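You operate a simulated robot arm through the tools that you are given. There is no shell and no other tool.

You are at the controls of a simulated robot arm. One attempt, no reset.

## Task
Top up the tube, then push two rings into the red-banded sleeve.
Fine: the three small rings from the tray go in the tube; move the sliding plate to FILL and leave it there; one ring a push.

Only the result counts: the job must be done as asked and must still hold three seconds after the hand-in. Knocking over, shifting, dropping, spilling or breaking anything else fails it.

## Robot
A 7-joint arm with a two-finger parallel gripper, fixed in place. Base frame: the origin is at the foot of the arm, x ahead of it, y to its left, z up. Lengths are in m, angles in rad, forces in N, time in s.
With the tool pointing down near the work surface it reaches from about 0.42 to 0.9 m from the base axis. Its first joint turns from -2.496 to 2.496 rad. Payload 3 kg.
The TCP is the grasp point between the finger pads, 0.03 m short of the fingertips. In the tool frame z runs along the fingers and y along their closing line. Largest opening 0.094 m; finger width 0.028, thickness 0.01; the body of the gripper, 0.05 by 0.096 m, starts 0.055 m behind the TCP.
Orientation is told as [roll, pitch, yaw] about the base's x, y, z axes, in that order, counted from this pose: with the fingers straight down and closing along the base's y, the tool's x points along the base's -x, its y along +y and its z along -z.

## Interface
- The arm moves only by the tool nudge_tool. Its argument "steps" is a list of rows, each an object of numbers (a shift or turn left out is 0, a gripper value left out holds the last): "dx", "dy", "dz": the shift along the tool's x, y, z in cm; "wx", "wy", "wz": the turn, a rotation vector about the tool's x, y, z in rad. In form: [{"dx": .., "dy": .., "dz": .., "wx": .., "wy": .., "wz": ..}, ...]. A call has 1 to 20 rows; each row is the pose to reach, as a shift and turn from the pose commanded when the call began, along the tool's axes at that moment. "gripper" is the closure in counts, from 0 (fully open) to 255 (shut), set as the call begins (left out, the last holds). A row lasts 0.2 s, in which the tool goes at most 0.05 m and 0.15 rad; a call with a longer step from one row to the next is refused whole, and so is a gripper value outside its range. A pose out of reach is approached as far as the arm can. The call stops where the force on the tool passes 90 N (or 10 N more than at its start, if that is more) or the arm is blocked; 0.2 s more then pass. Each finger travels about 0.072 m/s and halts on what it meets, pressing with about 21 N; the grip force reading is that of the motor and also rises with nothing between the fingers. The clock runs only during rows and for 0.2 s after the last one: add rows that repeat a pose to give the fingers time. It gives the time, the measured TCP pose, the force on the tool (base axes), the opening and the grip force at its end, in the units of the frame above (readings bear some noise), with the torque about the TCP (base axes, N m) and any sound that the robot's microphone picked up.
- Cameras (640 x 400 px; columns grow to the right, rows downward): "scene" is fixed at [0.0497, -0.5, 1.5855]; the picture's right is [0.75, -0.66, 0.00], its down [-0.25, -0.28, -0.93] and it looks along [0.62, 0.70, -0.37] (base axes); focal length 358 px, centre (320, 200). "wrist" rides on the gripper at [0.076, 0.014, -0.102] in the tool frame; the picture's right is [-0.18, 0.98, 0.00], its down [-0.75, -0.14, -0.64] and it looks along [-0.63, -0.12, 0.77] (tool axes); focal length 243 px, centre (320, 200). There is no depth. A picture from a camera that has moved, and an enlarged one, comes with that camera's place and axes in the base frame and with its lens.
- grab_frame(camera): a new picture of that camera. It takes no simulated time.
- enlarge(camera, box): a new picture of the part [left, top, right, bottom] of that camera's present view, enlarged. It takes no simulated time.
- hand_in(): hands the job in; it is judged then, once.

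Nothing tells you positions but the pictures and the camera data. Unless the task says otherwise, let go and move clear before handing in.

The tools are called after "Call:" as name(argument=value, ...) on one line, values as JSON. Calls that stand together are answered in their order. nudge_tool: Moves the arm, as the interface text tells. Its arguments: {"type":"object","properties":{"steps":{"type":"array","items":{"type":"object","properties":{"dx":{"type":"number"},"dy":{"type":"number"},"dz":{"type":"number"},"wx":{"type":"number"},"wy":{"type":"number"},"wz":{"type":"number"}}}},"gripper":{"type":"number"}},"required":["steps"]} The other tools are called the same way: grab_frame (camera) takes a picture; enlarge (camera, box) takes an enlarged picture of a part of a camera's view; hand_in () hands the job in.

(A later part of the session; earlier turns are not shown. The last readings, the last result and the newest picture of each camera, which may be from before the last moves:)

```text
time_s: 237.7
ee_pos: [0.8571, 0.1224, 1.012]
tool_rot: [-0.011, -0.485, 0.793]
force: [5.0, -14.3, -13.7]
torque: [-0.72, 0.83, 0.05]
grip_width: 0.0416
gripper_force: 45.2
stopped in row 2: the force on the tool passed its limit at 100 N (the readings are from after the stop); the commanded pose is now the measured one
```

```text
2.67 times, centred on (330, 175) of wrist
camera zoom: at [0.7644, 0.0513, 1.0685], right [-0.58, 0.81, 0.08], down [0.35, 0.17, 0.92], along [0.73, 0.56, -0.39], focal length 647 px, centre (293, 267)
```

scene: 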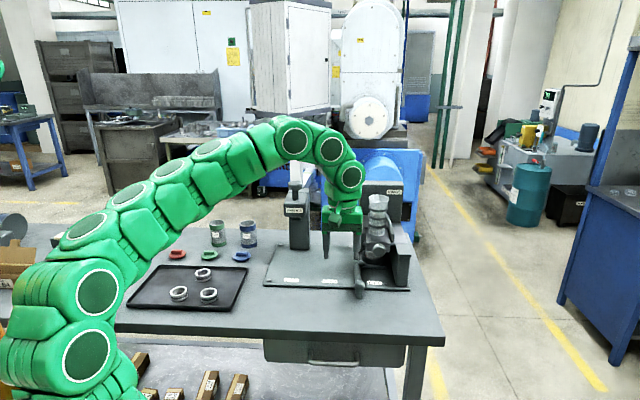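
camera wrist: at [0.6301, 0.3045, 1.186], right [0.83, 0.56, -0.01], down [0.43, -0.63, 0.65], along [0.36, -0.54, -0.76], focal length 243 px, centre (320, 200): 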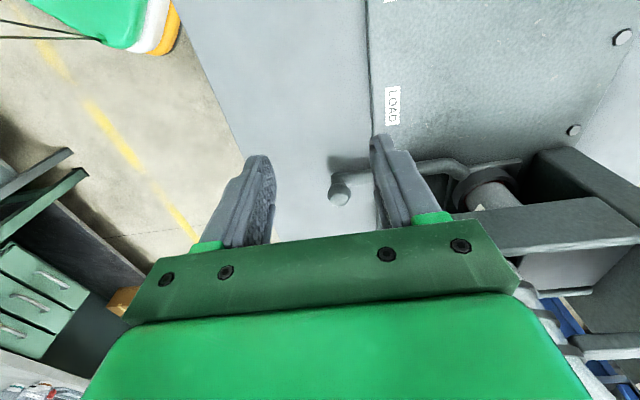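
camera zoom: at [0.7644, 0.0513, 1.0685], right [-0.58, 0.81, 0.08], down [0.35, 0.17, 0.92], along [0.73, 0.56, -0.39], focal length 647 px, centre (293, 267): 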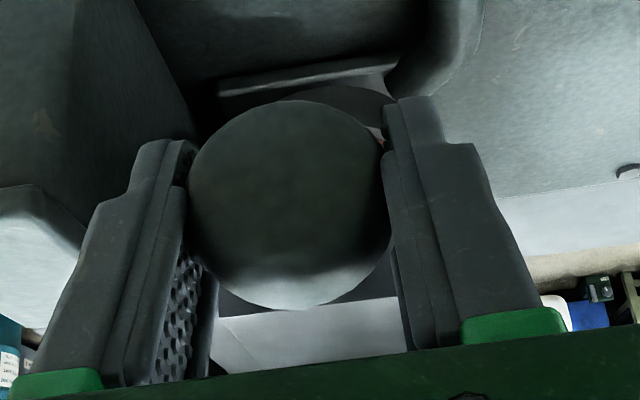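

Call:
nudge_tool(steps=[{"dx": 0.4, "dz": -0.21}, {"dx": 0.8, "dz": -0.42}, {"dx": 0.8, "dz": -0.42}])

Call:
enlarge(camera="wrist", box=[220, 100, 440, 250])

```text
time_s: 238.5
ee_pos: [0.8507, 0.1157, 1.0132]
tool_rot: [-0.01, -0.483, 0.797]
force: [20.3, -29.6, -32.9]
torque: [-0.09, 0.09, -0.08]
grip_width: 0.0412
gripper_force: 45.1
```

```text
2.67 times, centred on (330, 175) of wrist
camera zoom: at [0.7583, 0.0452, 1.0685], right [-0.58, 0.81, 0.08], down [0.35, 0.17, 0.92], along [0.73, 0.56, -0.38], focal length 647 px, centre (293, 267)
```

zoom: 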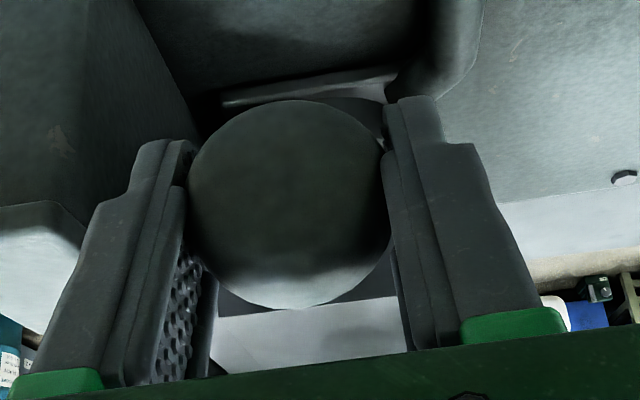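

It's coming out now; the quick pull freed it. Continuing to its rest position.

Call:
nudge_tool(steps=[{"dx": 0.5, "dy": -0.1, "dz": -0.2}, {"dx": 1.0, "dy": -0.15, "dz": -0.45}, {"dx": 1.5, "dy": -0.15, "dz": -0.7}, {"dx": 1.9, "dy": -0.15, "dz": -0.9}, {"dx": 1.9, "dy": -0.15, "dz": -0.9}])

Call:
enlarge(camera="wrist", box=[220, 100, 440, 250])

```text
time_s: 239.7
ee_pos: [0.8379, 0.1022, 1.0156]
tool_rot: [-0.014, -0.49, 0.8]
force: [46.6, 0.2, 3.3]
torque: [0.0, -0.55, 0.09]
grip_width: 0.0412
gripper_force: 44.6
```

```text
2.67 times, centred on (330, 175) of wrist
camera zoom: at [0.7451, 0.0319, 1.07], right [-0.59, 0.81, 0.08], down [0.35, 0.17, 0.92], along [0.73, 0.57, -0.38], focal length 647 px, centre (293, 267)
```

zoom: 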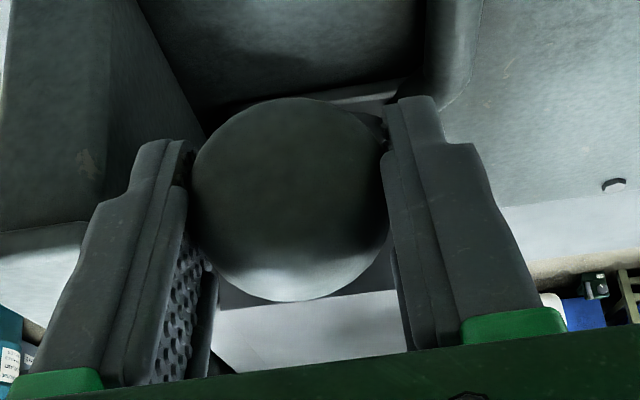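

The knob is back at its rest stop (~0.666). Releasing and checking the stack height in the tube.

Call:
nudge_tool(gripper=87, steps=[{}, {}, {"dx": 2.0, "dz": -1.1}, {"dx": 4.2, "dz": -2.3}, {"dx": 6.0, "dy": 2, "dz": -4.5}, {"dx": 7.5, "dy": 5.5, "dz": -6.5}, {"dx": 8.5, "dy": 9.5, "dz": -8}, {"dx": 9.5, "dy": 13.5, "dz": -9}])

Call:
enlarge(camera="scene", box=[362, 192, 402, 240])

Call:
enlarge(camera="scene", box=[358, 222, 400, 260])

```text
time_s: 241.5
ee_pos: [0.7333, 0.101, 1.0649]
tool_rot: [-0.007, -0.484, 0.797]
force: [0.3, 0.2, 0.6]
torque: [0.03, 0.0, -0.01]
grip_width: 0.0618
gripper_force: 0.1
out of reach, approached as far as the arm can: row 6, 7, 8
```

```text
8.33 times, centred on (382, 216) of scene
camera zoom: at [0.0497, -0.5, 1.5855], right [0.75, -0.66, 0.0], down [-0.25, -0.28, -0.93], along [0.62, 0.7, -0.37], focal length 2980 px, centre (-197, 67)
```

zoom: 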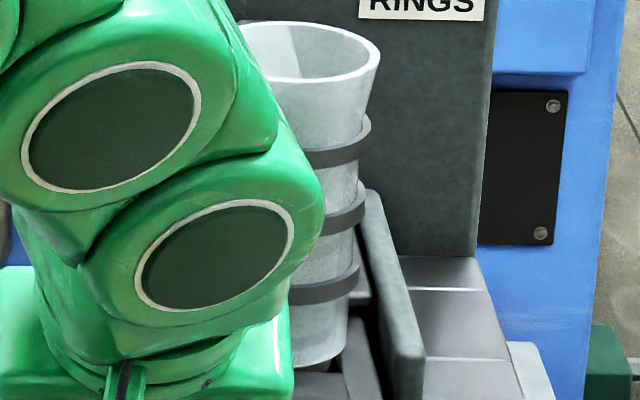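

```text
10.53 times, centred on (379, 241) of scene
camera zoom: at [0.0497, -0.5, 1.5855], right [0.75, -0.66, 0.0], down [-0.25, -0.28, -0.93], along [0.62, 0.7, -0.37], focal length 3764 px, centre (-301, -232)
```

zoom: 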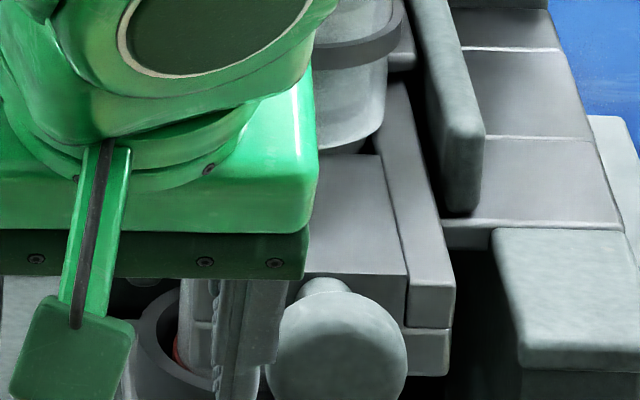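

Call:
nudge_tool(steps=[{"dx": 2.5, "dz": -3.0}, {"dx": 5.0, "dz": -6.0}, {"dx": 8.0, "dz": -9.0}, {"dx": 11.0, "dz": -12.0}])

Call:
enlarge(camera="scene", box=[362, 192, 402, 240])

Call:
enlarge(camera="scene", box=[358, 222, 400, 260])

Call:
grab_frame(camera="scene")

```text
time_s: 242.5
ee_pos: [0.682, -0.0112, 1.1532]
tool_rot: [-0.007, -0.482, 0.795]
force: [-0.5, -0.4, 0.2]
torque: [0.03, -0.03, -0.01]
grip_width: 0.0621
gripper_force: 0.1
out of reach, approached as far as the arm can: row 1, 2, 3, 4
```

```text
8.33 times, centred on (382, 216) of scene
camera zoom: at [0.0497, -0.5, 1.5855], right [0.75, -0.66, 0.0], down [-0.25, -0.28, -0.93], along [0.62, 0.7, -0.37], focal length 2980 px, centre (-197, 67)
```

zoom: 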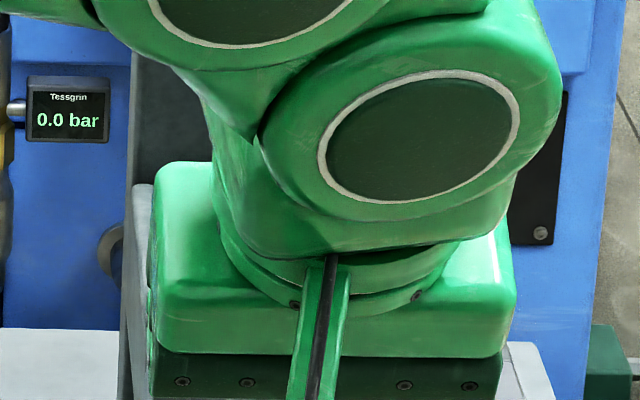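

```text
10.53 times, centred on (379, 241) of scene
camera zoom: at [0.0497, -0.5, 1.5855], right [0.75, -0.66, 0.0], down [-0.25, -0.28, -0.93], along [0.62, 0.7, -0.37], focal length 3764 px, centre (-301, -232)
```

zoom: 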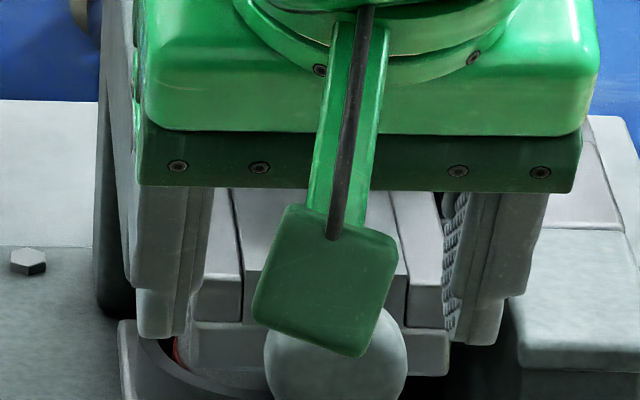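

```text
taken
```

scene: 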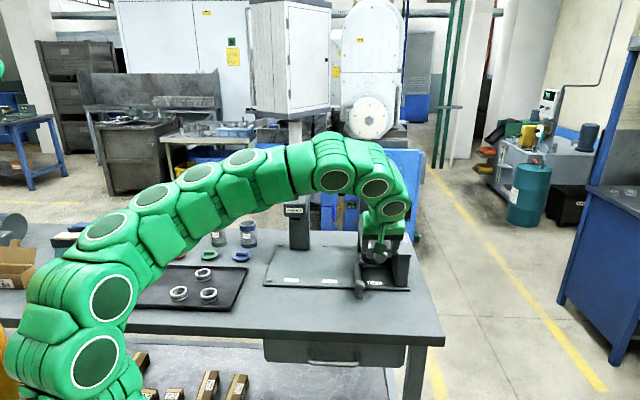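

Call:
grab_frame(camera="wrist")

Call:
enlarge(camera="wrist", box=[290, 130, 390, 235])

```text
taken
camera wrist: at [0.5886, -0.0822, 1.2082], right [-0.59, 0.81, 0.08], down [0.36, 0.17, 0.92], along [0.73, 0.57, -0.39], focal length 243 px, centre (320, 200)
```

wrist: 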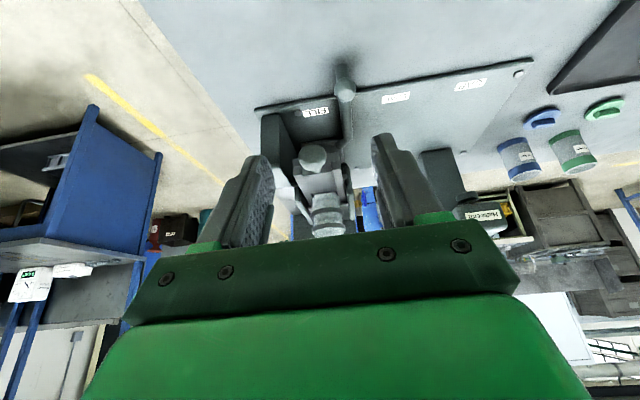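

```text
3.81 times, centred on (340, 182) of wrist
camera zoom: at [0.5886, -0.0822, 1.2082], right [-0.59, 0.81, 0.08], down [0.36, 0.17, 0.92], along [0.73, 0.57, -0.39], focal length 924 px, centre (244, 267)
```

zoom: 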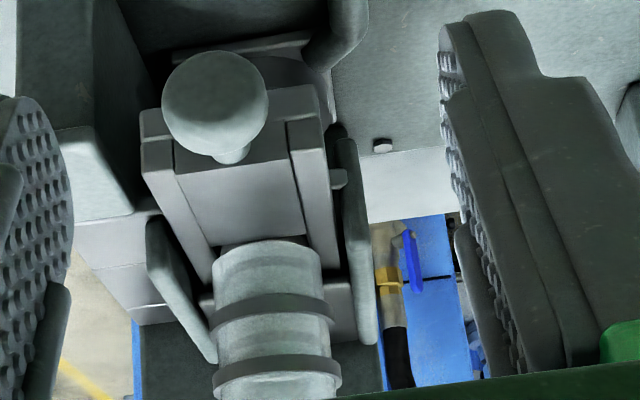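

Call:
nudge_tool(steps=[{"wy": -0.12}, {"wy": -0.24}, {"wy": -0.36}])

Call:
enlarge(camera="wrist", box=[280, 80, 390, 235])

Call:
enlarge(camera="wrist", box=[300, 110, 360, 200])

```text
time_s: 243.3
ee_pos: [0.743, -0.0291, 1.1817]
tool_rot: [-0.013, -0.843, 0.804]
force: [0.0, -0.3, 0.3]
torque: [-0.02, 0.0, -0.01]
grip_width: 0.0621
gripper_force: 0.1
out of reach, approached as far as the arm can: row 1, 2, 3
```

```text
2.58 times, centred on (335, 158) of wrist
camera zoom: at [0.6428, -0.1095, 1.1925], right [-0.62, 0.78, 0.13], down [0.11, -0.08, 0.99], along [0.78, 0.62, -0.04], focal length 626 px, centre (281, 310)
```

zoom: 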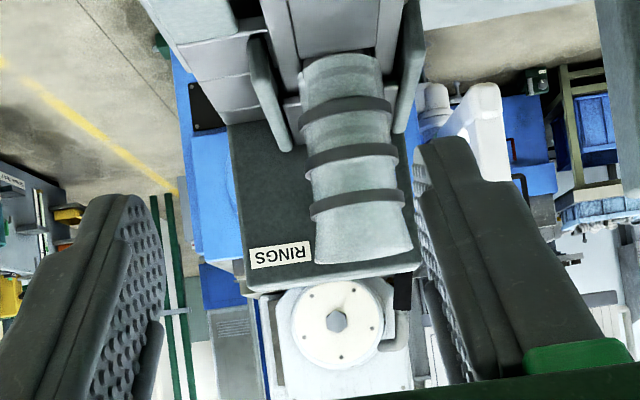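

```text
4.44 times, centred on (330, 155) of wrist
camera zoom: at [0.6428, -0.1095, 1.1925], right [-0.62, 0.78, 0.13], down [0.11, -0.08, 0.99], along [0.78, 0.62, -0.04], focal length 1078 px, centre (276, 400)
```

zoom: 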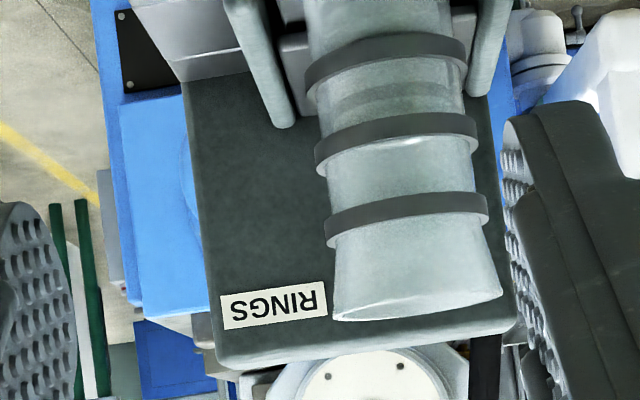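

The stack has dropped by one ring, so the first ring was delivered and the next one is loaded. Before the second push I'll press the plate back firmly to its FILL stop (I had left it ~1 mm short).

Call:
nudge_tool(gripper=255, steps=[{"dx": 0.2, "dy": 2.9, "dz": 1.6, "wy": 0.06}, {"dx": 0.4, "dy": 5.8, "dz": 4.0, "wy": 0.12}, {"dx": 0.7, "dy": 8.7, "dz": 7.5, "wy": 0.18}, {"dx": 0.9, "dy": 11.6, "dz": 11.0, "wy": 0.24}, {"dx": 1.1, "dy": 14.35, "dz": 14.6, "wy": 0.3}, {"dx": 1.36, "dy": 14.35, "dz": 18.32, "wy": 0.34}, {"dx": 1.36, "dy": 14.35, "dz": 18.32, "wy": 0.34}])

Call:
grab_frame(camera="scene")

Call:
grab_frame(camera="wrist")

```text
time_s: 244.9
ee_pos: [0.7392, 0.1536, 1.0518]
tool_rot: [-0.011, -0.504, 0.797]
force: [0.3, 0.2, 0.1]
torque: [0.0, -0.05, 0.0]
grip_width: 0.0001
gripper_force: 21.0
out of reach, approached as far as the arm can: row 1, 2, 3, 4, 5, 6, 7
```

```text
taken
```

scene: 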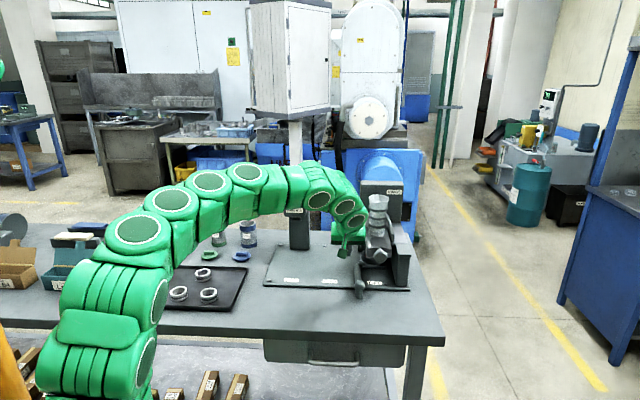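

```text
taken
camera wrist: at [0.6461, 0.0811, 1.1046], right [-0.59, 0.81, 0.08], down [0.34, 0.16, 0.93], along [0.73, 0.57, -0.37], focal length 243 px, centre (320, 200)
```

wrist: 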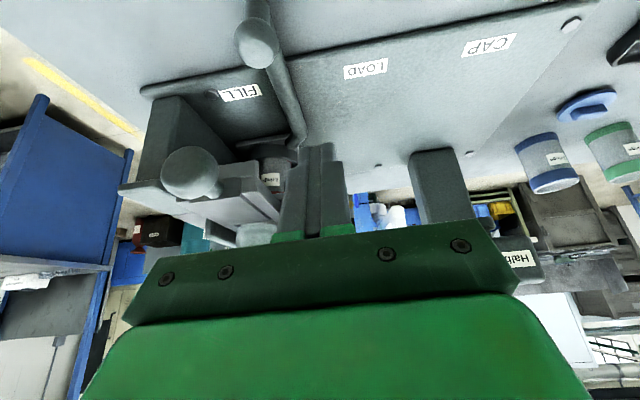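

Call:
nudge_tool(steps=[{"dx": 2.2, "dy": 0.9, "dz": 4.0}, {"dx": 4.4, "dy": 0.9, "dz": 8.0}, {"dx": 6.6, "dy": 0.9, "dz": 12.0}, {"dx": 6.6, "dy": 0.9, "dz": 12.0}])

Call:
enlarge(camera="wrist", box=[220, 60, 440, 240])

```text
time_s: 245.7
ee_pos: [0.7779, 0.1208, 0.9613]
tool_rot: [-0.014, -0.526, 0.796]
force: [-1.3, -4.7, 27.7]
torque: [-0.07, -0.01, 0.4]
grip_width: 0.0001
gripper_force: 21.0
out of reach, approached as far as the arm can: row 1, 2, 3
stopped in row 3: the force on the tool passed its limit at 262 N (the readings are from after the stop); the commanded pose is now the measured one
```

```text
2.22 times, centred on (330, 150) of wrist
camera zoom: at [0.6838, 0.0484, 1.0108], right [-0.59, 0.8, 0.08], down [0.32, 0.14, 0.94], along [0.74, 0.58, -0.34], focal length 539 px, centre (298, 311)
```

zoom: 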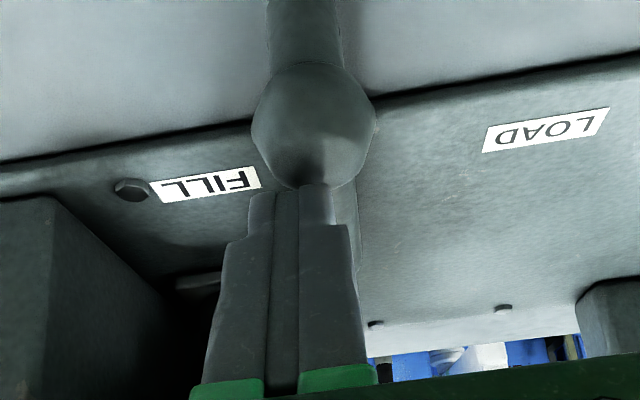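

The arm drifted sideways (posture limit) and touched the top of the ball handle. Lifting off right away and checking.

Call:
nudge_tool(steps=[{"dx": -1.0, "dz": -1.8}, {"dx": -2.5, "dz": -4.5}, {"dx": -4.5, "dz": -8.0}])

Call:
enlarge(camera="scene", box=[340, 210, 410, 290])

Call:
grab_frame(camera="scene")

```text
time_s: 246.5
ee_pos: [0.7757, 0.122, 1.0511]
tool_rot: [-0.008, -0.522, 0.796]
force: [0.6, -0.4, -0.1]
torque: [0.0, 0.0, -0.03]
grip_width: 0.0
gripper_force: 21.4
```

```text
5.00 times, centred on (375, 250) of scene
camera zoom: at [0.0497, -0.5, 1.5855], right [0.75, -0.66, 0.0], down [-0.25, -0.28, -0.93], along [0.62, 0.7, -0.37], focal length 1788 px, centre (45, -50)
```

zoom: 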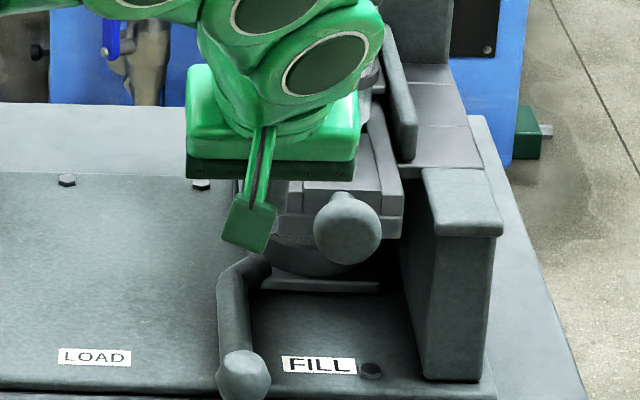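

```text
taken
```

scene: 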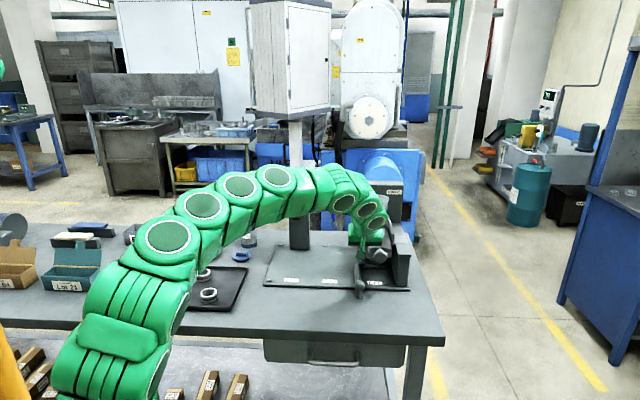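

Handle and knob look fine (knob at rest). The limit comes from tool roll; turning the tool counter-clockwise should relieve it.

Call:
nudge_tool(steps=[{"wx": -0.066, "wz": -0.116}, {"wx": -0.133, "wz": -0.231}, {"wx": -0.199, "wz": -0.347}])

Call:
grab_frame(camera="scene")

```text
time_s: 247.3
ee_pos: [0.7764, 0.1206, 1.05]
tool_rot: [-0.011, -0.519, 1.201]
force: [0.3, 0.5, 0.3]
torque: [0.03, 0.04, 0.01]
grip_width: 0.0002
gripper_force: 21.1
```

```text
taken
```

scene: 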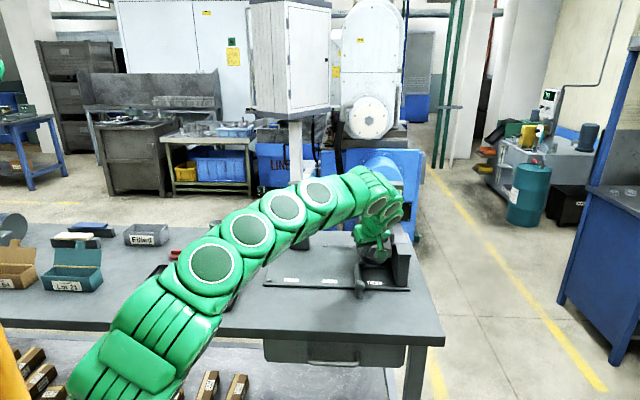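

Call:
nudge_tool(gripper=72, steps=[{"wx": 0.067, "wz": 0.117}, {"wx": 0.133, "wz": 0.234}, {"wx": 0.2, "wz": 0.351}, {"wx": 0.2, "wz": 0.351}])

Call:
enlarge(camera="wrist", box=[220, 20, 440, 240])

```text
time_s: 248.3
ee_pos: [0.7751, 0.1205, 1.051]
tool_rot: [-0.009, -0.525, 0.793]
force: [0.3, 0.2, 0.1]
torque: [0.01, 0.01, 0.02]
grip_width: 0.0675
gripper_force: 0.1
```

```text
1.82 times, centred on (330, 130) of wrist
camera zoom: at [0.6814, 0.0488, 1.1009], right [-0.58, 0.81, 0.08], down [0.33, 0.14, 0.93], along [0.74, 0.57, -0.35], focal length 441 px, centre (302, 327)
```

zoom: 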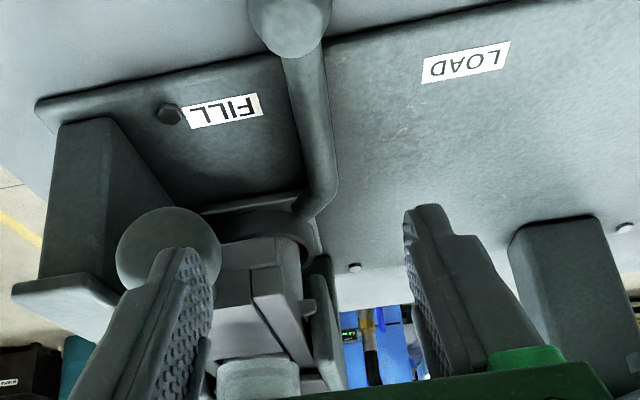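

Call:
nudge_tool(steps=[{"dx": 1.5, "dz": -0.9}, {"dx": 3.03, "dy": 0.3, "dz": -1.75}, {"dx": 4.5, "dy": 0.55, "dz": 0.8}])

Call:
nudge_tool(steps=[{"dx": 2.0, "dz": 3.4}])

```text
time_s: 249.1
ee_pos: [0.7567, 0.1003, 1.0232]
tool_rot: [-0.008, -0.521, 0.794]
force: [-0.5, 0.0, 0.6]
torque: [0.0, 0.02, -0.01]
grip_width: 0.0676
gripper_force: 0.0
out of reach, approached as far as the arm can: row 3
```

```text
time_s: 249.5
ee_pos: [0.7689, 0.0988, 0.9877]
tool_rot: [-0.008, -0.52, 0.791]
force: [0.8, 0.1, -0.6]
torque: [0.02, 0.01, 0.05]
grip_width: 0.0676
gripper_force: 0.0
out of reach, approached as far as the arm can: row 1
```

Call:
nudge_tool(steps=[{"dx": -1.2, "dz": -2.2}, {"dx": -2.5, "dz": -4.4}, {"dx": -3.5, "dz": -6.2}])

Call:
enlarge(camera="scene", box=[340, 200, 410, 290])

```text
time_s: 250.3
ee_pos: [0.7641, 0.0983, 1.0582]
tool_rot: [-0.011, -0.525, 0.794]
force: [-0.5, 0.4, -0.2]
torque: [0.01, 0.01, 0.01]
grip_width: 0.0677
gripper_force: 0.1
```

```text
4.44 times, centred on (375, 245) of scene
camera zoom: at [0.0497, -0.5, 1.5855], right [0.75, -0.66, 0.0], down [-0.25, -0.28, -0.93], along [0.62, 0.7, -0.37], focal length 1589 px, centre (76, 0)
```

zoom: 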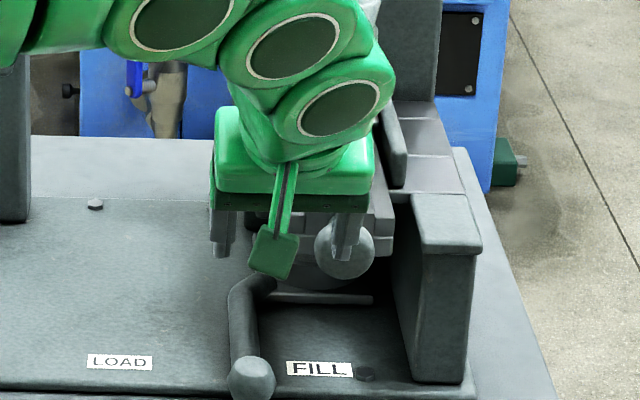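

Call:
nudge_tool(steps=[{"dx": 0.87, "dy": -1.0, "dz": -0.5}, {"dx": 0.87, "dy": -3.0, "dz": -0.5}, {"dx": 0.87, "dy": -4.9, "dz": -0.5}, {"dx": 0.87, "dy": -4.9, "dz": -0.5}])

Call:
enlarge(camera="wrist", box=[220, 80, 440, 240])

```text
time_s: 251.3
ee_pos: [0.7932, 0.0567, 1.0593]
tool_rot: [-0.009, -0.523, 0.792]
force: [-0.4, 0.6, 0.6]
torque: [0.02, 0.01, 0.03]
grip_width: 0.0675
gripper_force: 0.0
```

```text
2.50 times, centred on (330, 160) of wrist
camera zoom: at [0.6989, -0.0153, 1.1095], right [-0.58, 0.81, 0.08], down [0.33, 0.14, 0.93], along [0.74, 0.57, -0.35], focal length 606 px, centre (295, 300)
```

zoom: 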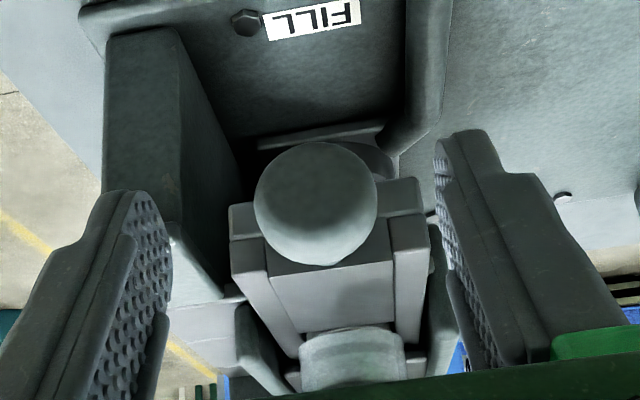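

Call:
nudge_tool(steps=[{"dx": -0.9, "dz": 2.4}, {"dx": -1.9, "dz": 4.8}, {"dx": -2.88, "dz": 7.21}, {"dx": -2.88, "dz": 7.21}])

Call:
enlarge(camera="wrist", box=[220, 100, 440, 250])

```text
time_s: 252.3
ee_pos: [0.8364, 0.0996, 1.0111]
tool_rot: [-0.013, -0.523, 0.794]
force: [0.7, -1.6, 0.2]
torque: [0.01, -0.02, 0.0]
grip_width: 0.0676
gripper_force: 0.1
```

```text
2.67 times, centred on (330, 175) of wrist
camera zoom: at [0.7416, 0.0286, 1.0611], right [-0.58, 0.81, 0.08], down [0.33, 0.14, 0.93], along [0.74, 0.57, -0.35], focal length 647 px, centre (293, 267)
```

zoom: 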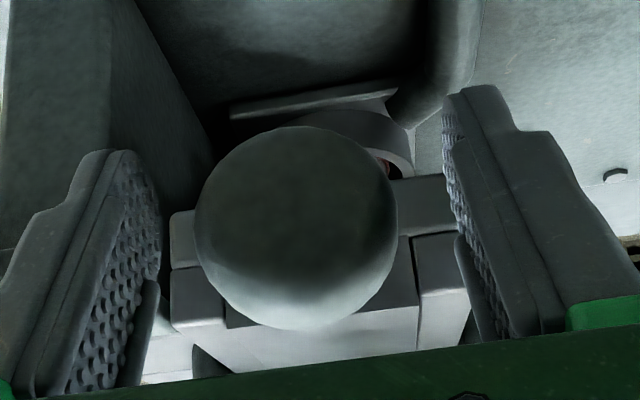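

Call:
nudge_tool(gripper=125, steps=[{"dy": -0.08}, {"dy": -0.08}])

Call:
nudge_tool(gripper=255, steps=[{}, {}, {}])

```text
time_s: 252.9
ee_pos: [0.8361, 0.1003, 1.0102]
tool_rot: [-0.009, -0.523, 0.793]
force: [0.3, -0.1, -0.5]
torque: [-0.04, 0.0, 0.01]
grip_width: 0.0478
gripper_force: 0.1
```

```text
time_s: 253.7
ee_pos: [0.8366, 0.1015, 1.0107]
tool_rot: [-0.009, -0.522, 0.793]
force: [-13.5, 9.4, 0.1]
torque: [0.06, 0.12, 0.12]
grip_width: 0.0412
gripper_force: 44.6
```

Gripped cleanly. Second push: a smooth full stroke to the stop, then a short hold.

Call:
nudge_tool(steps=[{"dx": -0.6, "dy": 0.1, "dz": 0.35}, {"dx": -1.5, "dy": 0.09, "dz": 0.86}, {"dx": -2.4, "dy": 0.08, "dz": 1.38}, {"dx": -3.3, "dy": 0.08, "dz": 1.9}, {"dx": -4.2, "dy": 0.07, "dz": 2.42}, {"dx": -5.0, "dy": 0.06, "dz": 2.88}, {"dx": -5.6, "dy": 0.05, "dz": 3.22}, {"dx": -6.0, "dy": 0.05, "dz": 3.45}])

Call:
enlarge(camera="wrist", box=[220, 100, 440, 250])

```text
time_s: 255.5
ee_pos: [0.8847, 0.1498, 1.0112]
tool_rot: [-0.01, -0.522, 0.791]
force: [-45.8, -6.7, -0.7]
torque: [0.07, 0.12, 0.38]
grip_width: 0.0413
gripper_force: 44.7
```

```text
2.67 times, centred on (330, 175) of wrist
camera zoom: at [0.7906, 0.0774, 1.0611], right [-0.59, 0.81, 0.08], down [0.33, 0.14, 0.93], along [0.74, 0.57, -0.35], focal length 647 px, centre (293, 267)
```

zoom: 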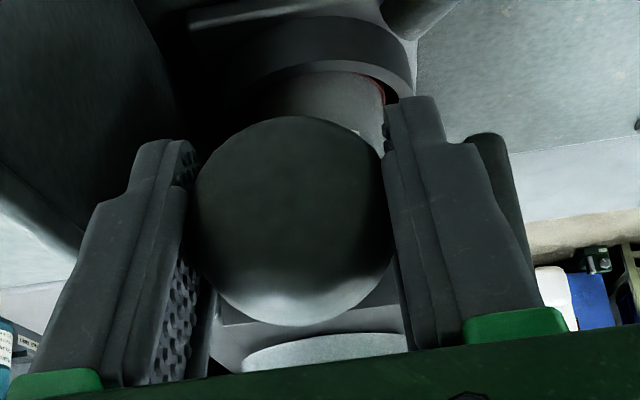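

Call:
nudge_tool(steps=[{"dx": 0.05, "dz": -0.03}, {"dx": 0.1, "dz": -0.06}, {"dx": 0.1, "dz": -0.06}])

Call:
nudge_tool(steps=[{"dx": 4.25, "dz": -2.44}, {"dx": 6.0, "dy": -0.05, "dz": -3.45}, {"dx": 6.0, "dy": -0.05, "dz": -3.45}])

Call:
enlarge(camera="wrist", box=[220, 100, 440, 250])

```text
time_s: 256.3
ee_pos: [0.8844, 0.1486, 1.0108]
tool_rot: [-0.008, -0.524, 0.795]
force: [-24.4, 11.1, -17.9]
torque: [0.14, -0.24, 0.18]
grip_width: 0.0412
gripper_force: 44.6
```

```text
time_s: 256.7
ee_pos: [0.8575, 0.1211, 1.012]
tool_rot: [-0.027, -0.524, 0.805]
force: [11.1, -21.3, -12.0]
torque: [-0.94, 0.76, -0.35]
grip_width: 0.0412
gripper_force: 44.8
stopped in row 2: the force on the tool passed its limit at 102 N (the readings are from after the stop); the commanded pose is now the measured one
```

```text
2.67 times, centred on (330, 175) of wrist
camera zoom: at [0.7625, 0.0501, 1.0624], right [-0.59, 0.81, 0.07], down [0.32, 0.15, 0.94], along [0.74, 0.57, -0.35], focal length 647 px, centre (293, 267)
```

zoom: 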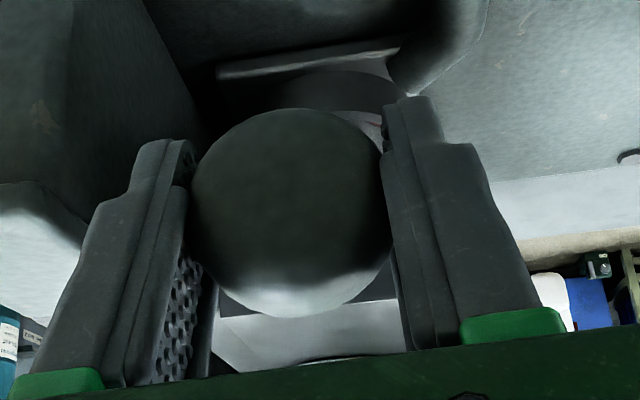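

Same pattern as before; now drawing it out gently to the rest stop.

Call:
nudge_tool(steps=[{"dx": 0.4, "dz": -0.23}, {"dx": 0.8, "dz": -0.46}, {"dx": 0.8, "dz": -0.46}])

Call:
enlarge(camera="wrist", box=[220, 100, 440, 250])

```text
time_s: 257.5
ee_pos: [0.8519, 0.1166, 1.0115]
tool_rot: [-0.028, -0.525, 0.806]
force: [32.7, -42.2, -23.8]
torque: [0.19, -0.2, -0.31]
grip_width: 0.0415
gripper_force: 45.5
```

```text
2.67 times, centred on (330, 175) of wrist
camera zoom: at [0.7567, 0.0444, 1.0622], right [-0.59, 0.81, 0.07], down [0.32, 0.15, 0.94], along [0.74, 0.57, -0.34], focal length 647 px, centre (293, 267)
```

zoom: 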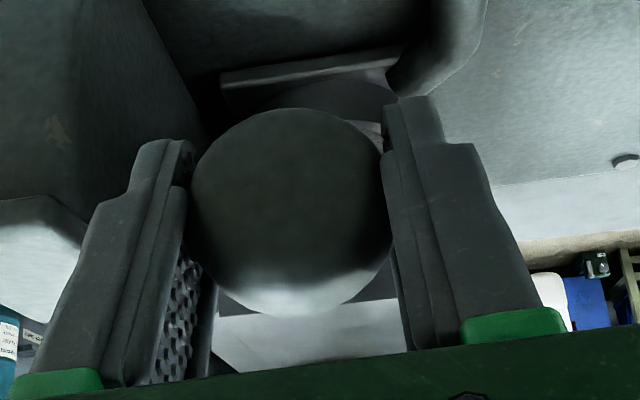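

Call:
nudge_tool(steps=[{"dx": 0.5, "dy": -0.15, "dz": -0.28}, {"dx": 1.0, "dy": -0.25, "dz": -0.57}, {"dx": 1.5, "dy": -0.25, "dz": -0.86}, {"dx": 1.8, "dy": -0.25, "dz": -1.04}, {"dx": 1.8, "dy": -0.25, "dz": -1.04}])

Call:
nudge_tool(gripper=80, steps=[{}, {}, {}, {"dx": 2.0, "dz": -1.1}, {"dx": 4.3, "dz": -2.5}])

Call:
enlarge(camera="wrist", box=[220, 80, 440, 240])

```text
time_s: 258.7
ee_pos: [0.8384, 0.1032, 1.012]
tool_rot: [-0.028, -0.528, 0.81]
force: [55.0, -10.9, -11.2]
torque: [-0.02, -0.28, 0.16]
grip_width: 0.0415
gripper_force: 44.8
```

```text
time_s: 259.9
ee_pos: [0.8007, 0.0649, 1.0139]
tool_rot: [-0.028, -0.528, 0.808]
force: [1.2, 1.0, 0.1]
torque: [0.0, -0.03, 0.0]
grip_width: 0.0645
gripper_force: 0.0
```

```text
2.50 times, centred on (330, 160) of wrist
camera zoom: at [0.7067, -0.0064, 1.0632], right [-0.59, 0.8, 0.07], down [0.32, 0.15, 0.94], along [0.74, 0.58, -0.34], focal length 606 px, centre (295, 300)
```

zoom: 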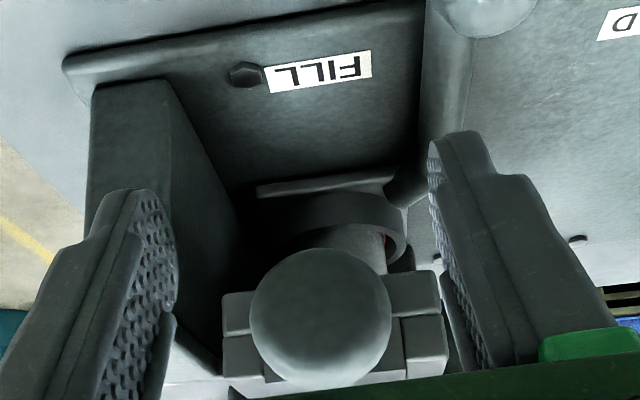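

The knob is back at rest after the second stroke. Retreating upward and checking the stack.

Call:
nudge_tool(steps=[{"dx": 0.3, "dz": -3.0}, {"dx": 0.3, "dz": -6.5}, {"dx": 0.3, "dy": -2, "dz": -10}, {"dx": 0.3, "dy": -5, "dz": -13}, {"dx": 0.3, "dy": -8, "dz": -16}])

Call:
grab_frame(camera="scene")

Call:
enlarge(camera="scene", box=[362, 192, 402, 240])

```text
time_s: 261.1
ee_pos: [0.7999, -0.0467, 1.1527]
tool_rot: [-0.03, -0.525, 0.809]
force: [-0.1, -1.0, -1.5]
torque: [0.03, -0.01, 0.01]
grip_width: 0.0647
gripper_force: 0.0
```

```text
taken
```

scene: 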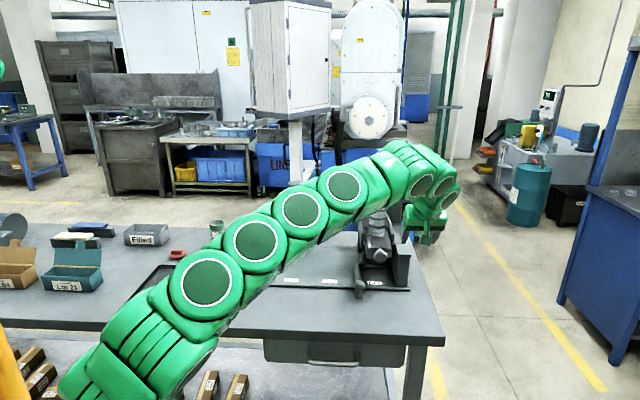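

```text
8.33 times, centred on (382, 216) of scene
camera zoom: at [0.0497, -0.5, 1.5855], right [0.75, -0.66, 0.0], down [-0.25, -0.28, -0.93], along [0.62, 0.7, -0.37], focal length 2980 px, centre (-197, 67)
```

zoom: 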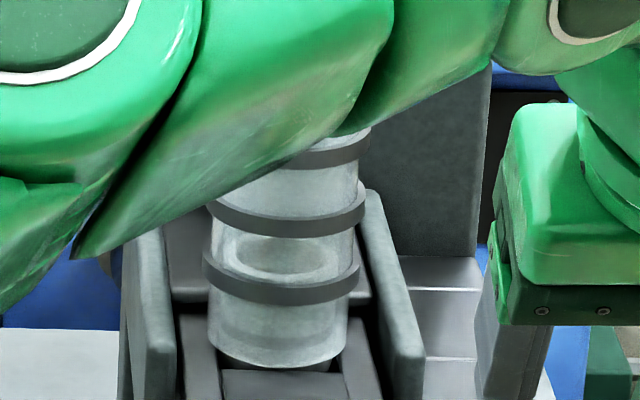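

Two ring-heights have gone from the stack, as expected. I want to check the sleeve mouth from the front, low down; first I'll bring the arm back to a safe height and see how the posture behaves.

Call:
nudge_tool(steps=[{"dx": 3.0, "dz": -3.0}, {"dx": 6.0, "dz": -6.0}, {"dx": 9.0, "dz": -9.0}, {"dx": 12.0, "dz": -11.0}])

Call:
grab_frame(camera="scene")

Call:
enlarge(camera="scene", box=[340, 190, 420, 290])

```text
time_s: 262.1
ee_pos: [0.6856, -0.1596, 1.1865]
tool_rot: [-0.029, -0.526, 0.807]
force: [0.6, -0.4, 0.0]
torque: [0.01, -0.01, -0.02]
grip_width: 0.0648
gripper_force: 0.1
```

```text
taken
```

scene: 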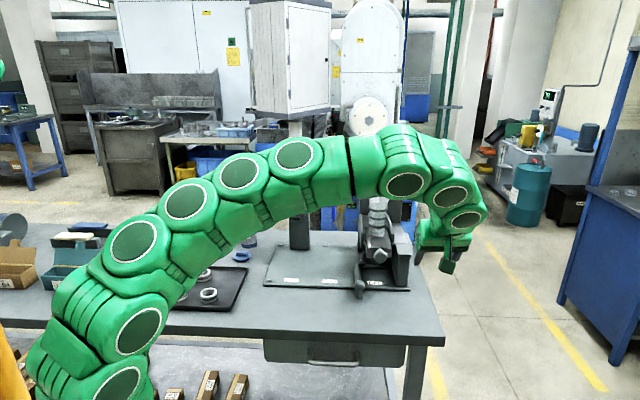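

```text
4.00 times, centred on (380, 240) of scene
camera zoom: at [0.0497, -0.5, 1.5855], right [0.75, -0.66, 0.0], down [-0.25, -0.28, -0.93], along [0.62, 0.7, -0.37], focal length 1430 px, centre (80, 40)
```

zoom: 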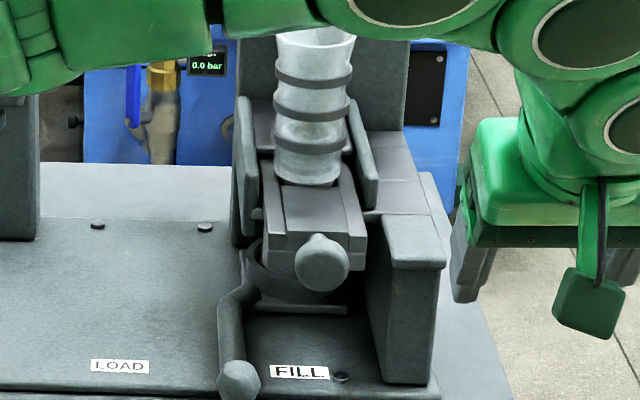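

The posture looks healthy again. Taking the front low view of the sleeve mouth as before (heading fixed, tilt only).

Call:
nudge_tool(gripper=0, steps=[{"dx": -1.6, "dy": 1.4, "dz": 3.9, "wy": -0.11}, {"dx": -3.2, "dy": 2.8, "dz": 7.8, "wy": -0.23}, {"dx": -4.7, "dy": 4.2, "dz": 11.8, "wy": -0.34}, {"dx": -6.3, "dy": 5.7, "dz": 15.7, "wy": -0.46}, {"dx": -7.91, "dy": 7.08, "dz": 19.63, "wy": -0.57}])

Call:
grab_frame(camera="scene")

```text
time_s: 263.3
ee_pos: [0.8312, -0.0128, 1.0722]
tool_rot: [-0.046, -1.093, 0.839]
force: [0.6, 0.1, -0.6]
torque: [0.0, 0.0, 0.0]
grip_width: 0.094
gripper_force: 0.2
out of reach, approached as far as the arm can: row 2, 3, 4, 5
```

```text
taken
```

scene: 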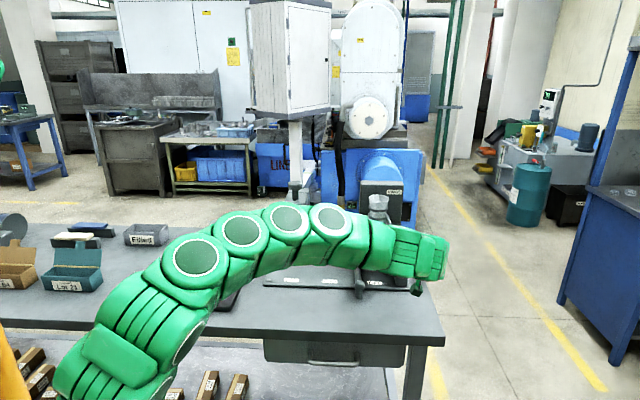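

Call:
nudge_tool(steps=[{"dx": 1.8, "dz": 0.9}, {"dx": 3.6, "dz": 1.8}])

Call:
nudge_tool(steps=[{"dx": 1.8, "dz": 0.9}, {"dx": 3.6, "dz": 1.8}])

Call:
grab_frame(camera="wrist")

```text
time_s: 263.9
ee_pos: [0.8378, -0.0171, 1.0325]
tool_rot: [-0.046, -1.096, 0.839]
force: [0.5, 0.0, 0.8]
torque: [0.0, 0.0, 0.0]
grip_width: 0.0939
gripper_force: 0.0
out of reach, approached as far as the arm can: row 1, 2
```

```text
time_s: 264.5
ee_pos: [0.8444, -0.02, 0.9933]
tool_rot: [-0.046, -1.093, 0.839]
force: [0.1, 0.4, 0.1]
torque: [-0.01, -0.01, -0.03]
grip_width: 0.094
gripper_force: 0.1
out of reach, approached as far as the arm can: row 2
```

```text
taken
camera wrist: at [0.744, -0.0995, 0.9722], right [-0.65, 0.75, 0.14], down [-0.07, -0.24, 0.97], along [0.76, 0.61, 0.21], focal length 243 px, centre (320, 200)
```

wrist: 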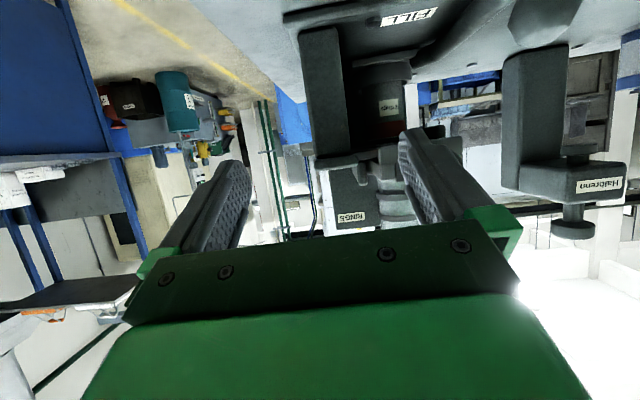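

Call:
nudge_tool(steps=[{"dx": 1.8, "dz": 0.9}, {"dx": 3.4, "dz": 1.7}])

Call:
enlarge(camera="wrist", box=[350, 120, 420, 170])

Call:
enlarge(camera="wrist", box=[355, 140, 405, 165])

```text
time_s: 265.1
ee_pos: [0.845, -0.0201, 0.9543]
tool_rot: [-0.048, -1.093, 0.842]
force: [-0.3, 0.0, -0.3]
torque: [0.01, 0.01, -0.01]
grip_width: 0.094
gripper_force: 0.0
```

```text
8.00 times, centred on (385, 145) of wrist
camera zoom: at [0.7467, -0.0998, 0.9341], right [-0.65, 0.75, 0.14], down [-0.07, -0.25, 0.97], along [0.76, 0.62, 0.21], focal length 1941 px, centre (-200, 640)
```

zoom: 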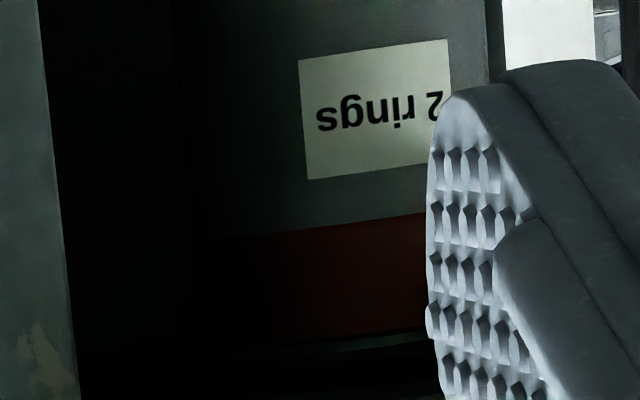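

```text
12.80 times, centred on (380, 152) of wrist
camera zoom: at [0.7467, -0.0998, 0.9341], right [-0.65, 0.75, 0.14], down [-0.07, -0.25, 0.97], along [0.76, 0.62, 0.21], focal length 3106 px, centre (-448, 808)
```

zoom: 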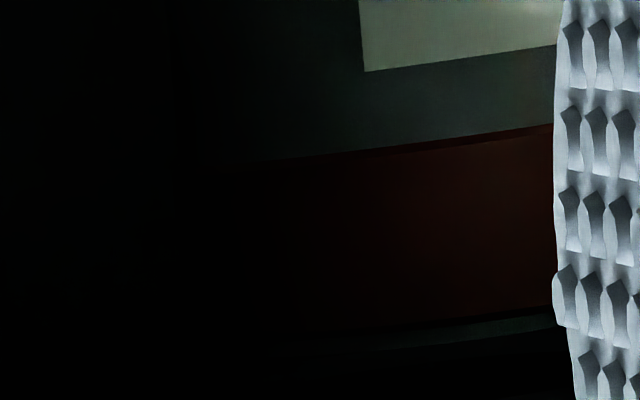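

Call:
nudge_tool(gripper=255, steps=[{}, {}, {}, {}])

Call:
enlarge(camera="wrist", box=[360, 140, 420, 180])

Call:
enlarge(camera="wrist", box=[350, 150, 410, 172])

```text
time_s: 266.1
ee_pos: [0.8447, -0.0193, 0.9544]
tool_rot: [-0.049, -1.094, 0.841]
force: [-0.1, -0.1, 0.2]
torque: [0.03, 0.01, -0.02]
grip_width: 0.0001
gripper_force: 21.7
```

```text
10.00 times, centred on (390, 160) of wrist
camera zoom: at [0.7468, -0.1, 0.9344], right [-0.65, 0.75, 0.14], down [-0.07, -0.25, 0.97], along [0.76, 0.62, 0.21], focal length 2426 px, centre (-380, 600)
```

zoom: 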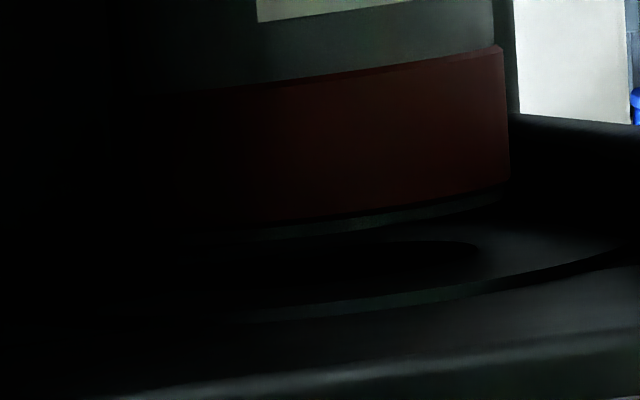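

```text
10.67 times, centred on (380, 161) of wrist
camera zoom: at [0.7468, -0.1, 0.9344], right [-0.65, 0.75, 0.14], down [-0.07, -0.25, 0.97], along [0.76, 0.62, 0.21], focal length 2588 px, centre (-320, 616)
```

zoom: 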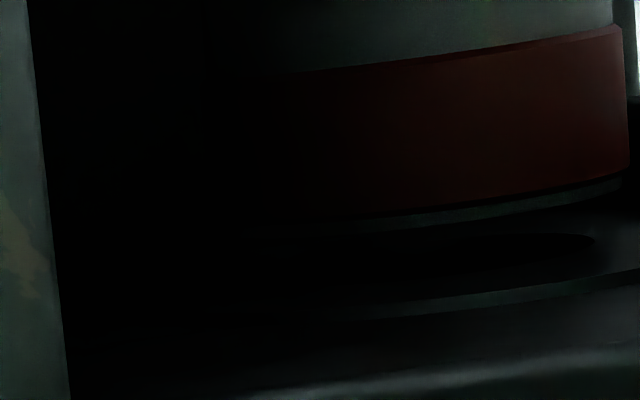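

No ring shows between the sleeve mouth and the deck any more (before, one was visibly stuck there), so both rings have gone down into the sleeve. Retreating clear and doing a final check.

Call:
nudge_tool(steps=[{"dx": -3.5, "dz": -1.8}, {"dx": -7.0, "dz": -3.6}, {"dx": -10.5, "dz": -5.4}, {"dx": -14.0, "dz": -8.5}, {"dx": -17.0, "dz": -12.0}])

Call:
grab_frame(camera="scene")

```text
time_s: 267.3
ee_pos: [0.8189, -0.0388, 1.1622]
tool_rot: [-0.053, -1.095, 0.841]
force: [-0.4, 0.1, 0.5]
torque: [0.03, 0.02, 0.04]
grip_width: 0.0
gripper_force: 20.7
```

```text
taken
```

scene: 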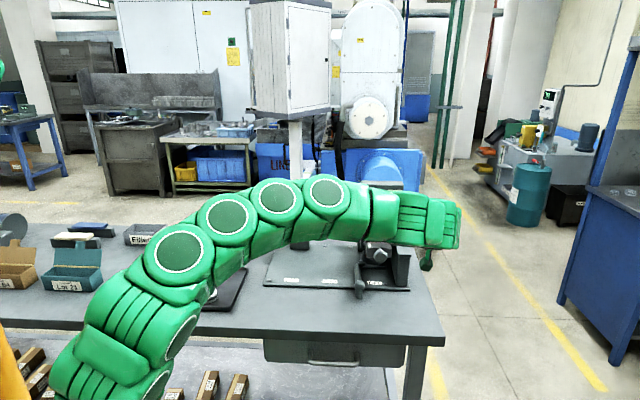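

Call:
nudge_tool(steps=[{"dx": 0.6, "dz": -3.7, "wy": 0.1}, {"dx": 1.2, "dz": -7.5, "wy": 0.22}, {"dx": 1.8, "dz": -11.2, "wy": 0.34}, {"dx": 2.3, "dz": -15.0, "wy": 0.46}, {"dx": 2.86, "dz": -18.66, "wy": 0.57}])

Call:
grab_frame(camera="scene")

Call:
enlarge(camera="scene", box=[250, 170, 430, 300])

Call:
enlarge(camera="scene", box=[360, 195, 400, 245])

```text
time_s: 268.5
ee_pos: [0.694, -0.1657, 1.2222]
tool_rot: [-0.026, -0.524, 0.807]
force: [-1.2, 0.4, -0.5]
torque: [0.02, -0.01, 0.0]
grip_width: 0.0
gripper_force: 21.4
```

```text
taken
```

scene: 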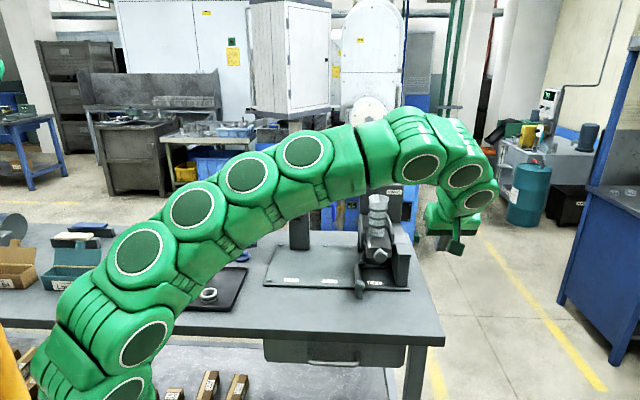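

```text
3.08 times, centred on (340, 235) of scene
camera zoom: at [0.0497, -0.5, 1.5855], right [0.75, -0.66, 0.0], down [-0.25, -0.28, -0.93], along [0.62, 0.7, -0.37], focal length 1100 px, centre (258, 92)
```

zoom: 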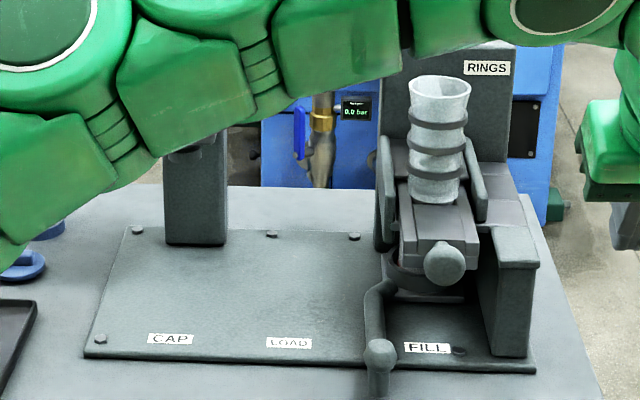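

```text
8.00 times, centred on (380, 220) of scene
camera zoom: at [0.0497, -0.5, 1.5855], right [0.75, -0.66, 0.0], down [-0.25, -0.28, -0.93], along [0.62, 0.7, -0.37], focal length 2861 px, centre (-160, 40)
```

zoom: 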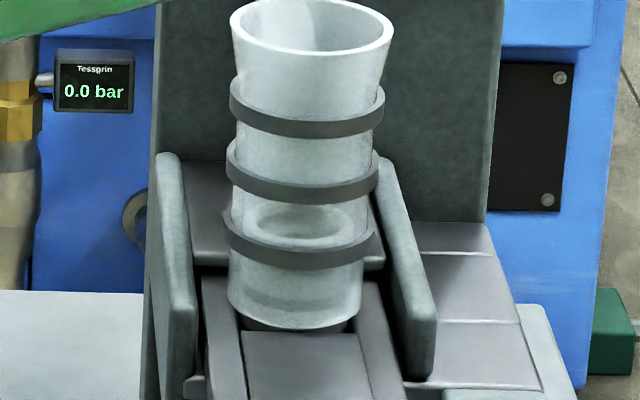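

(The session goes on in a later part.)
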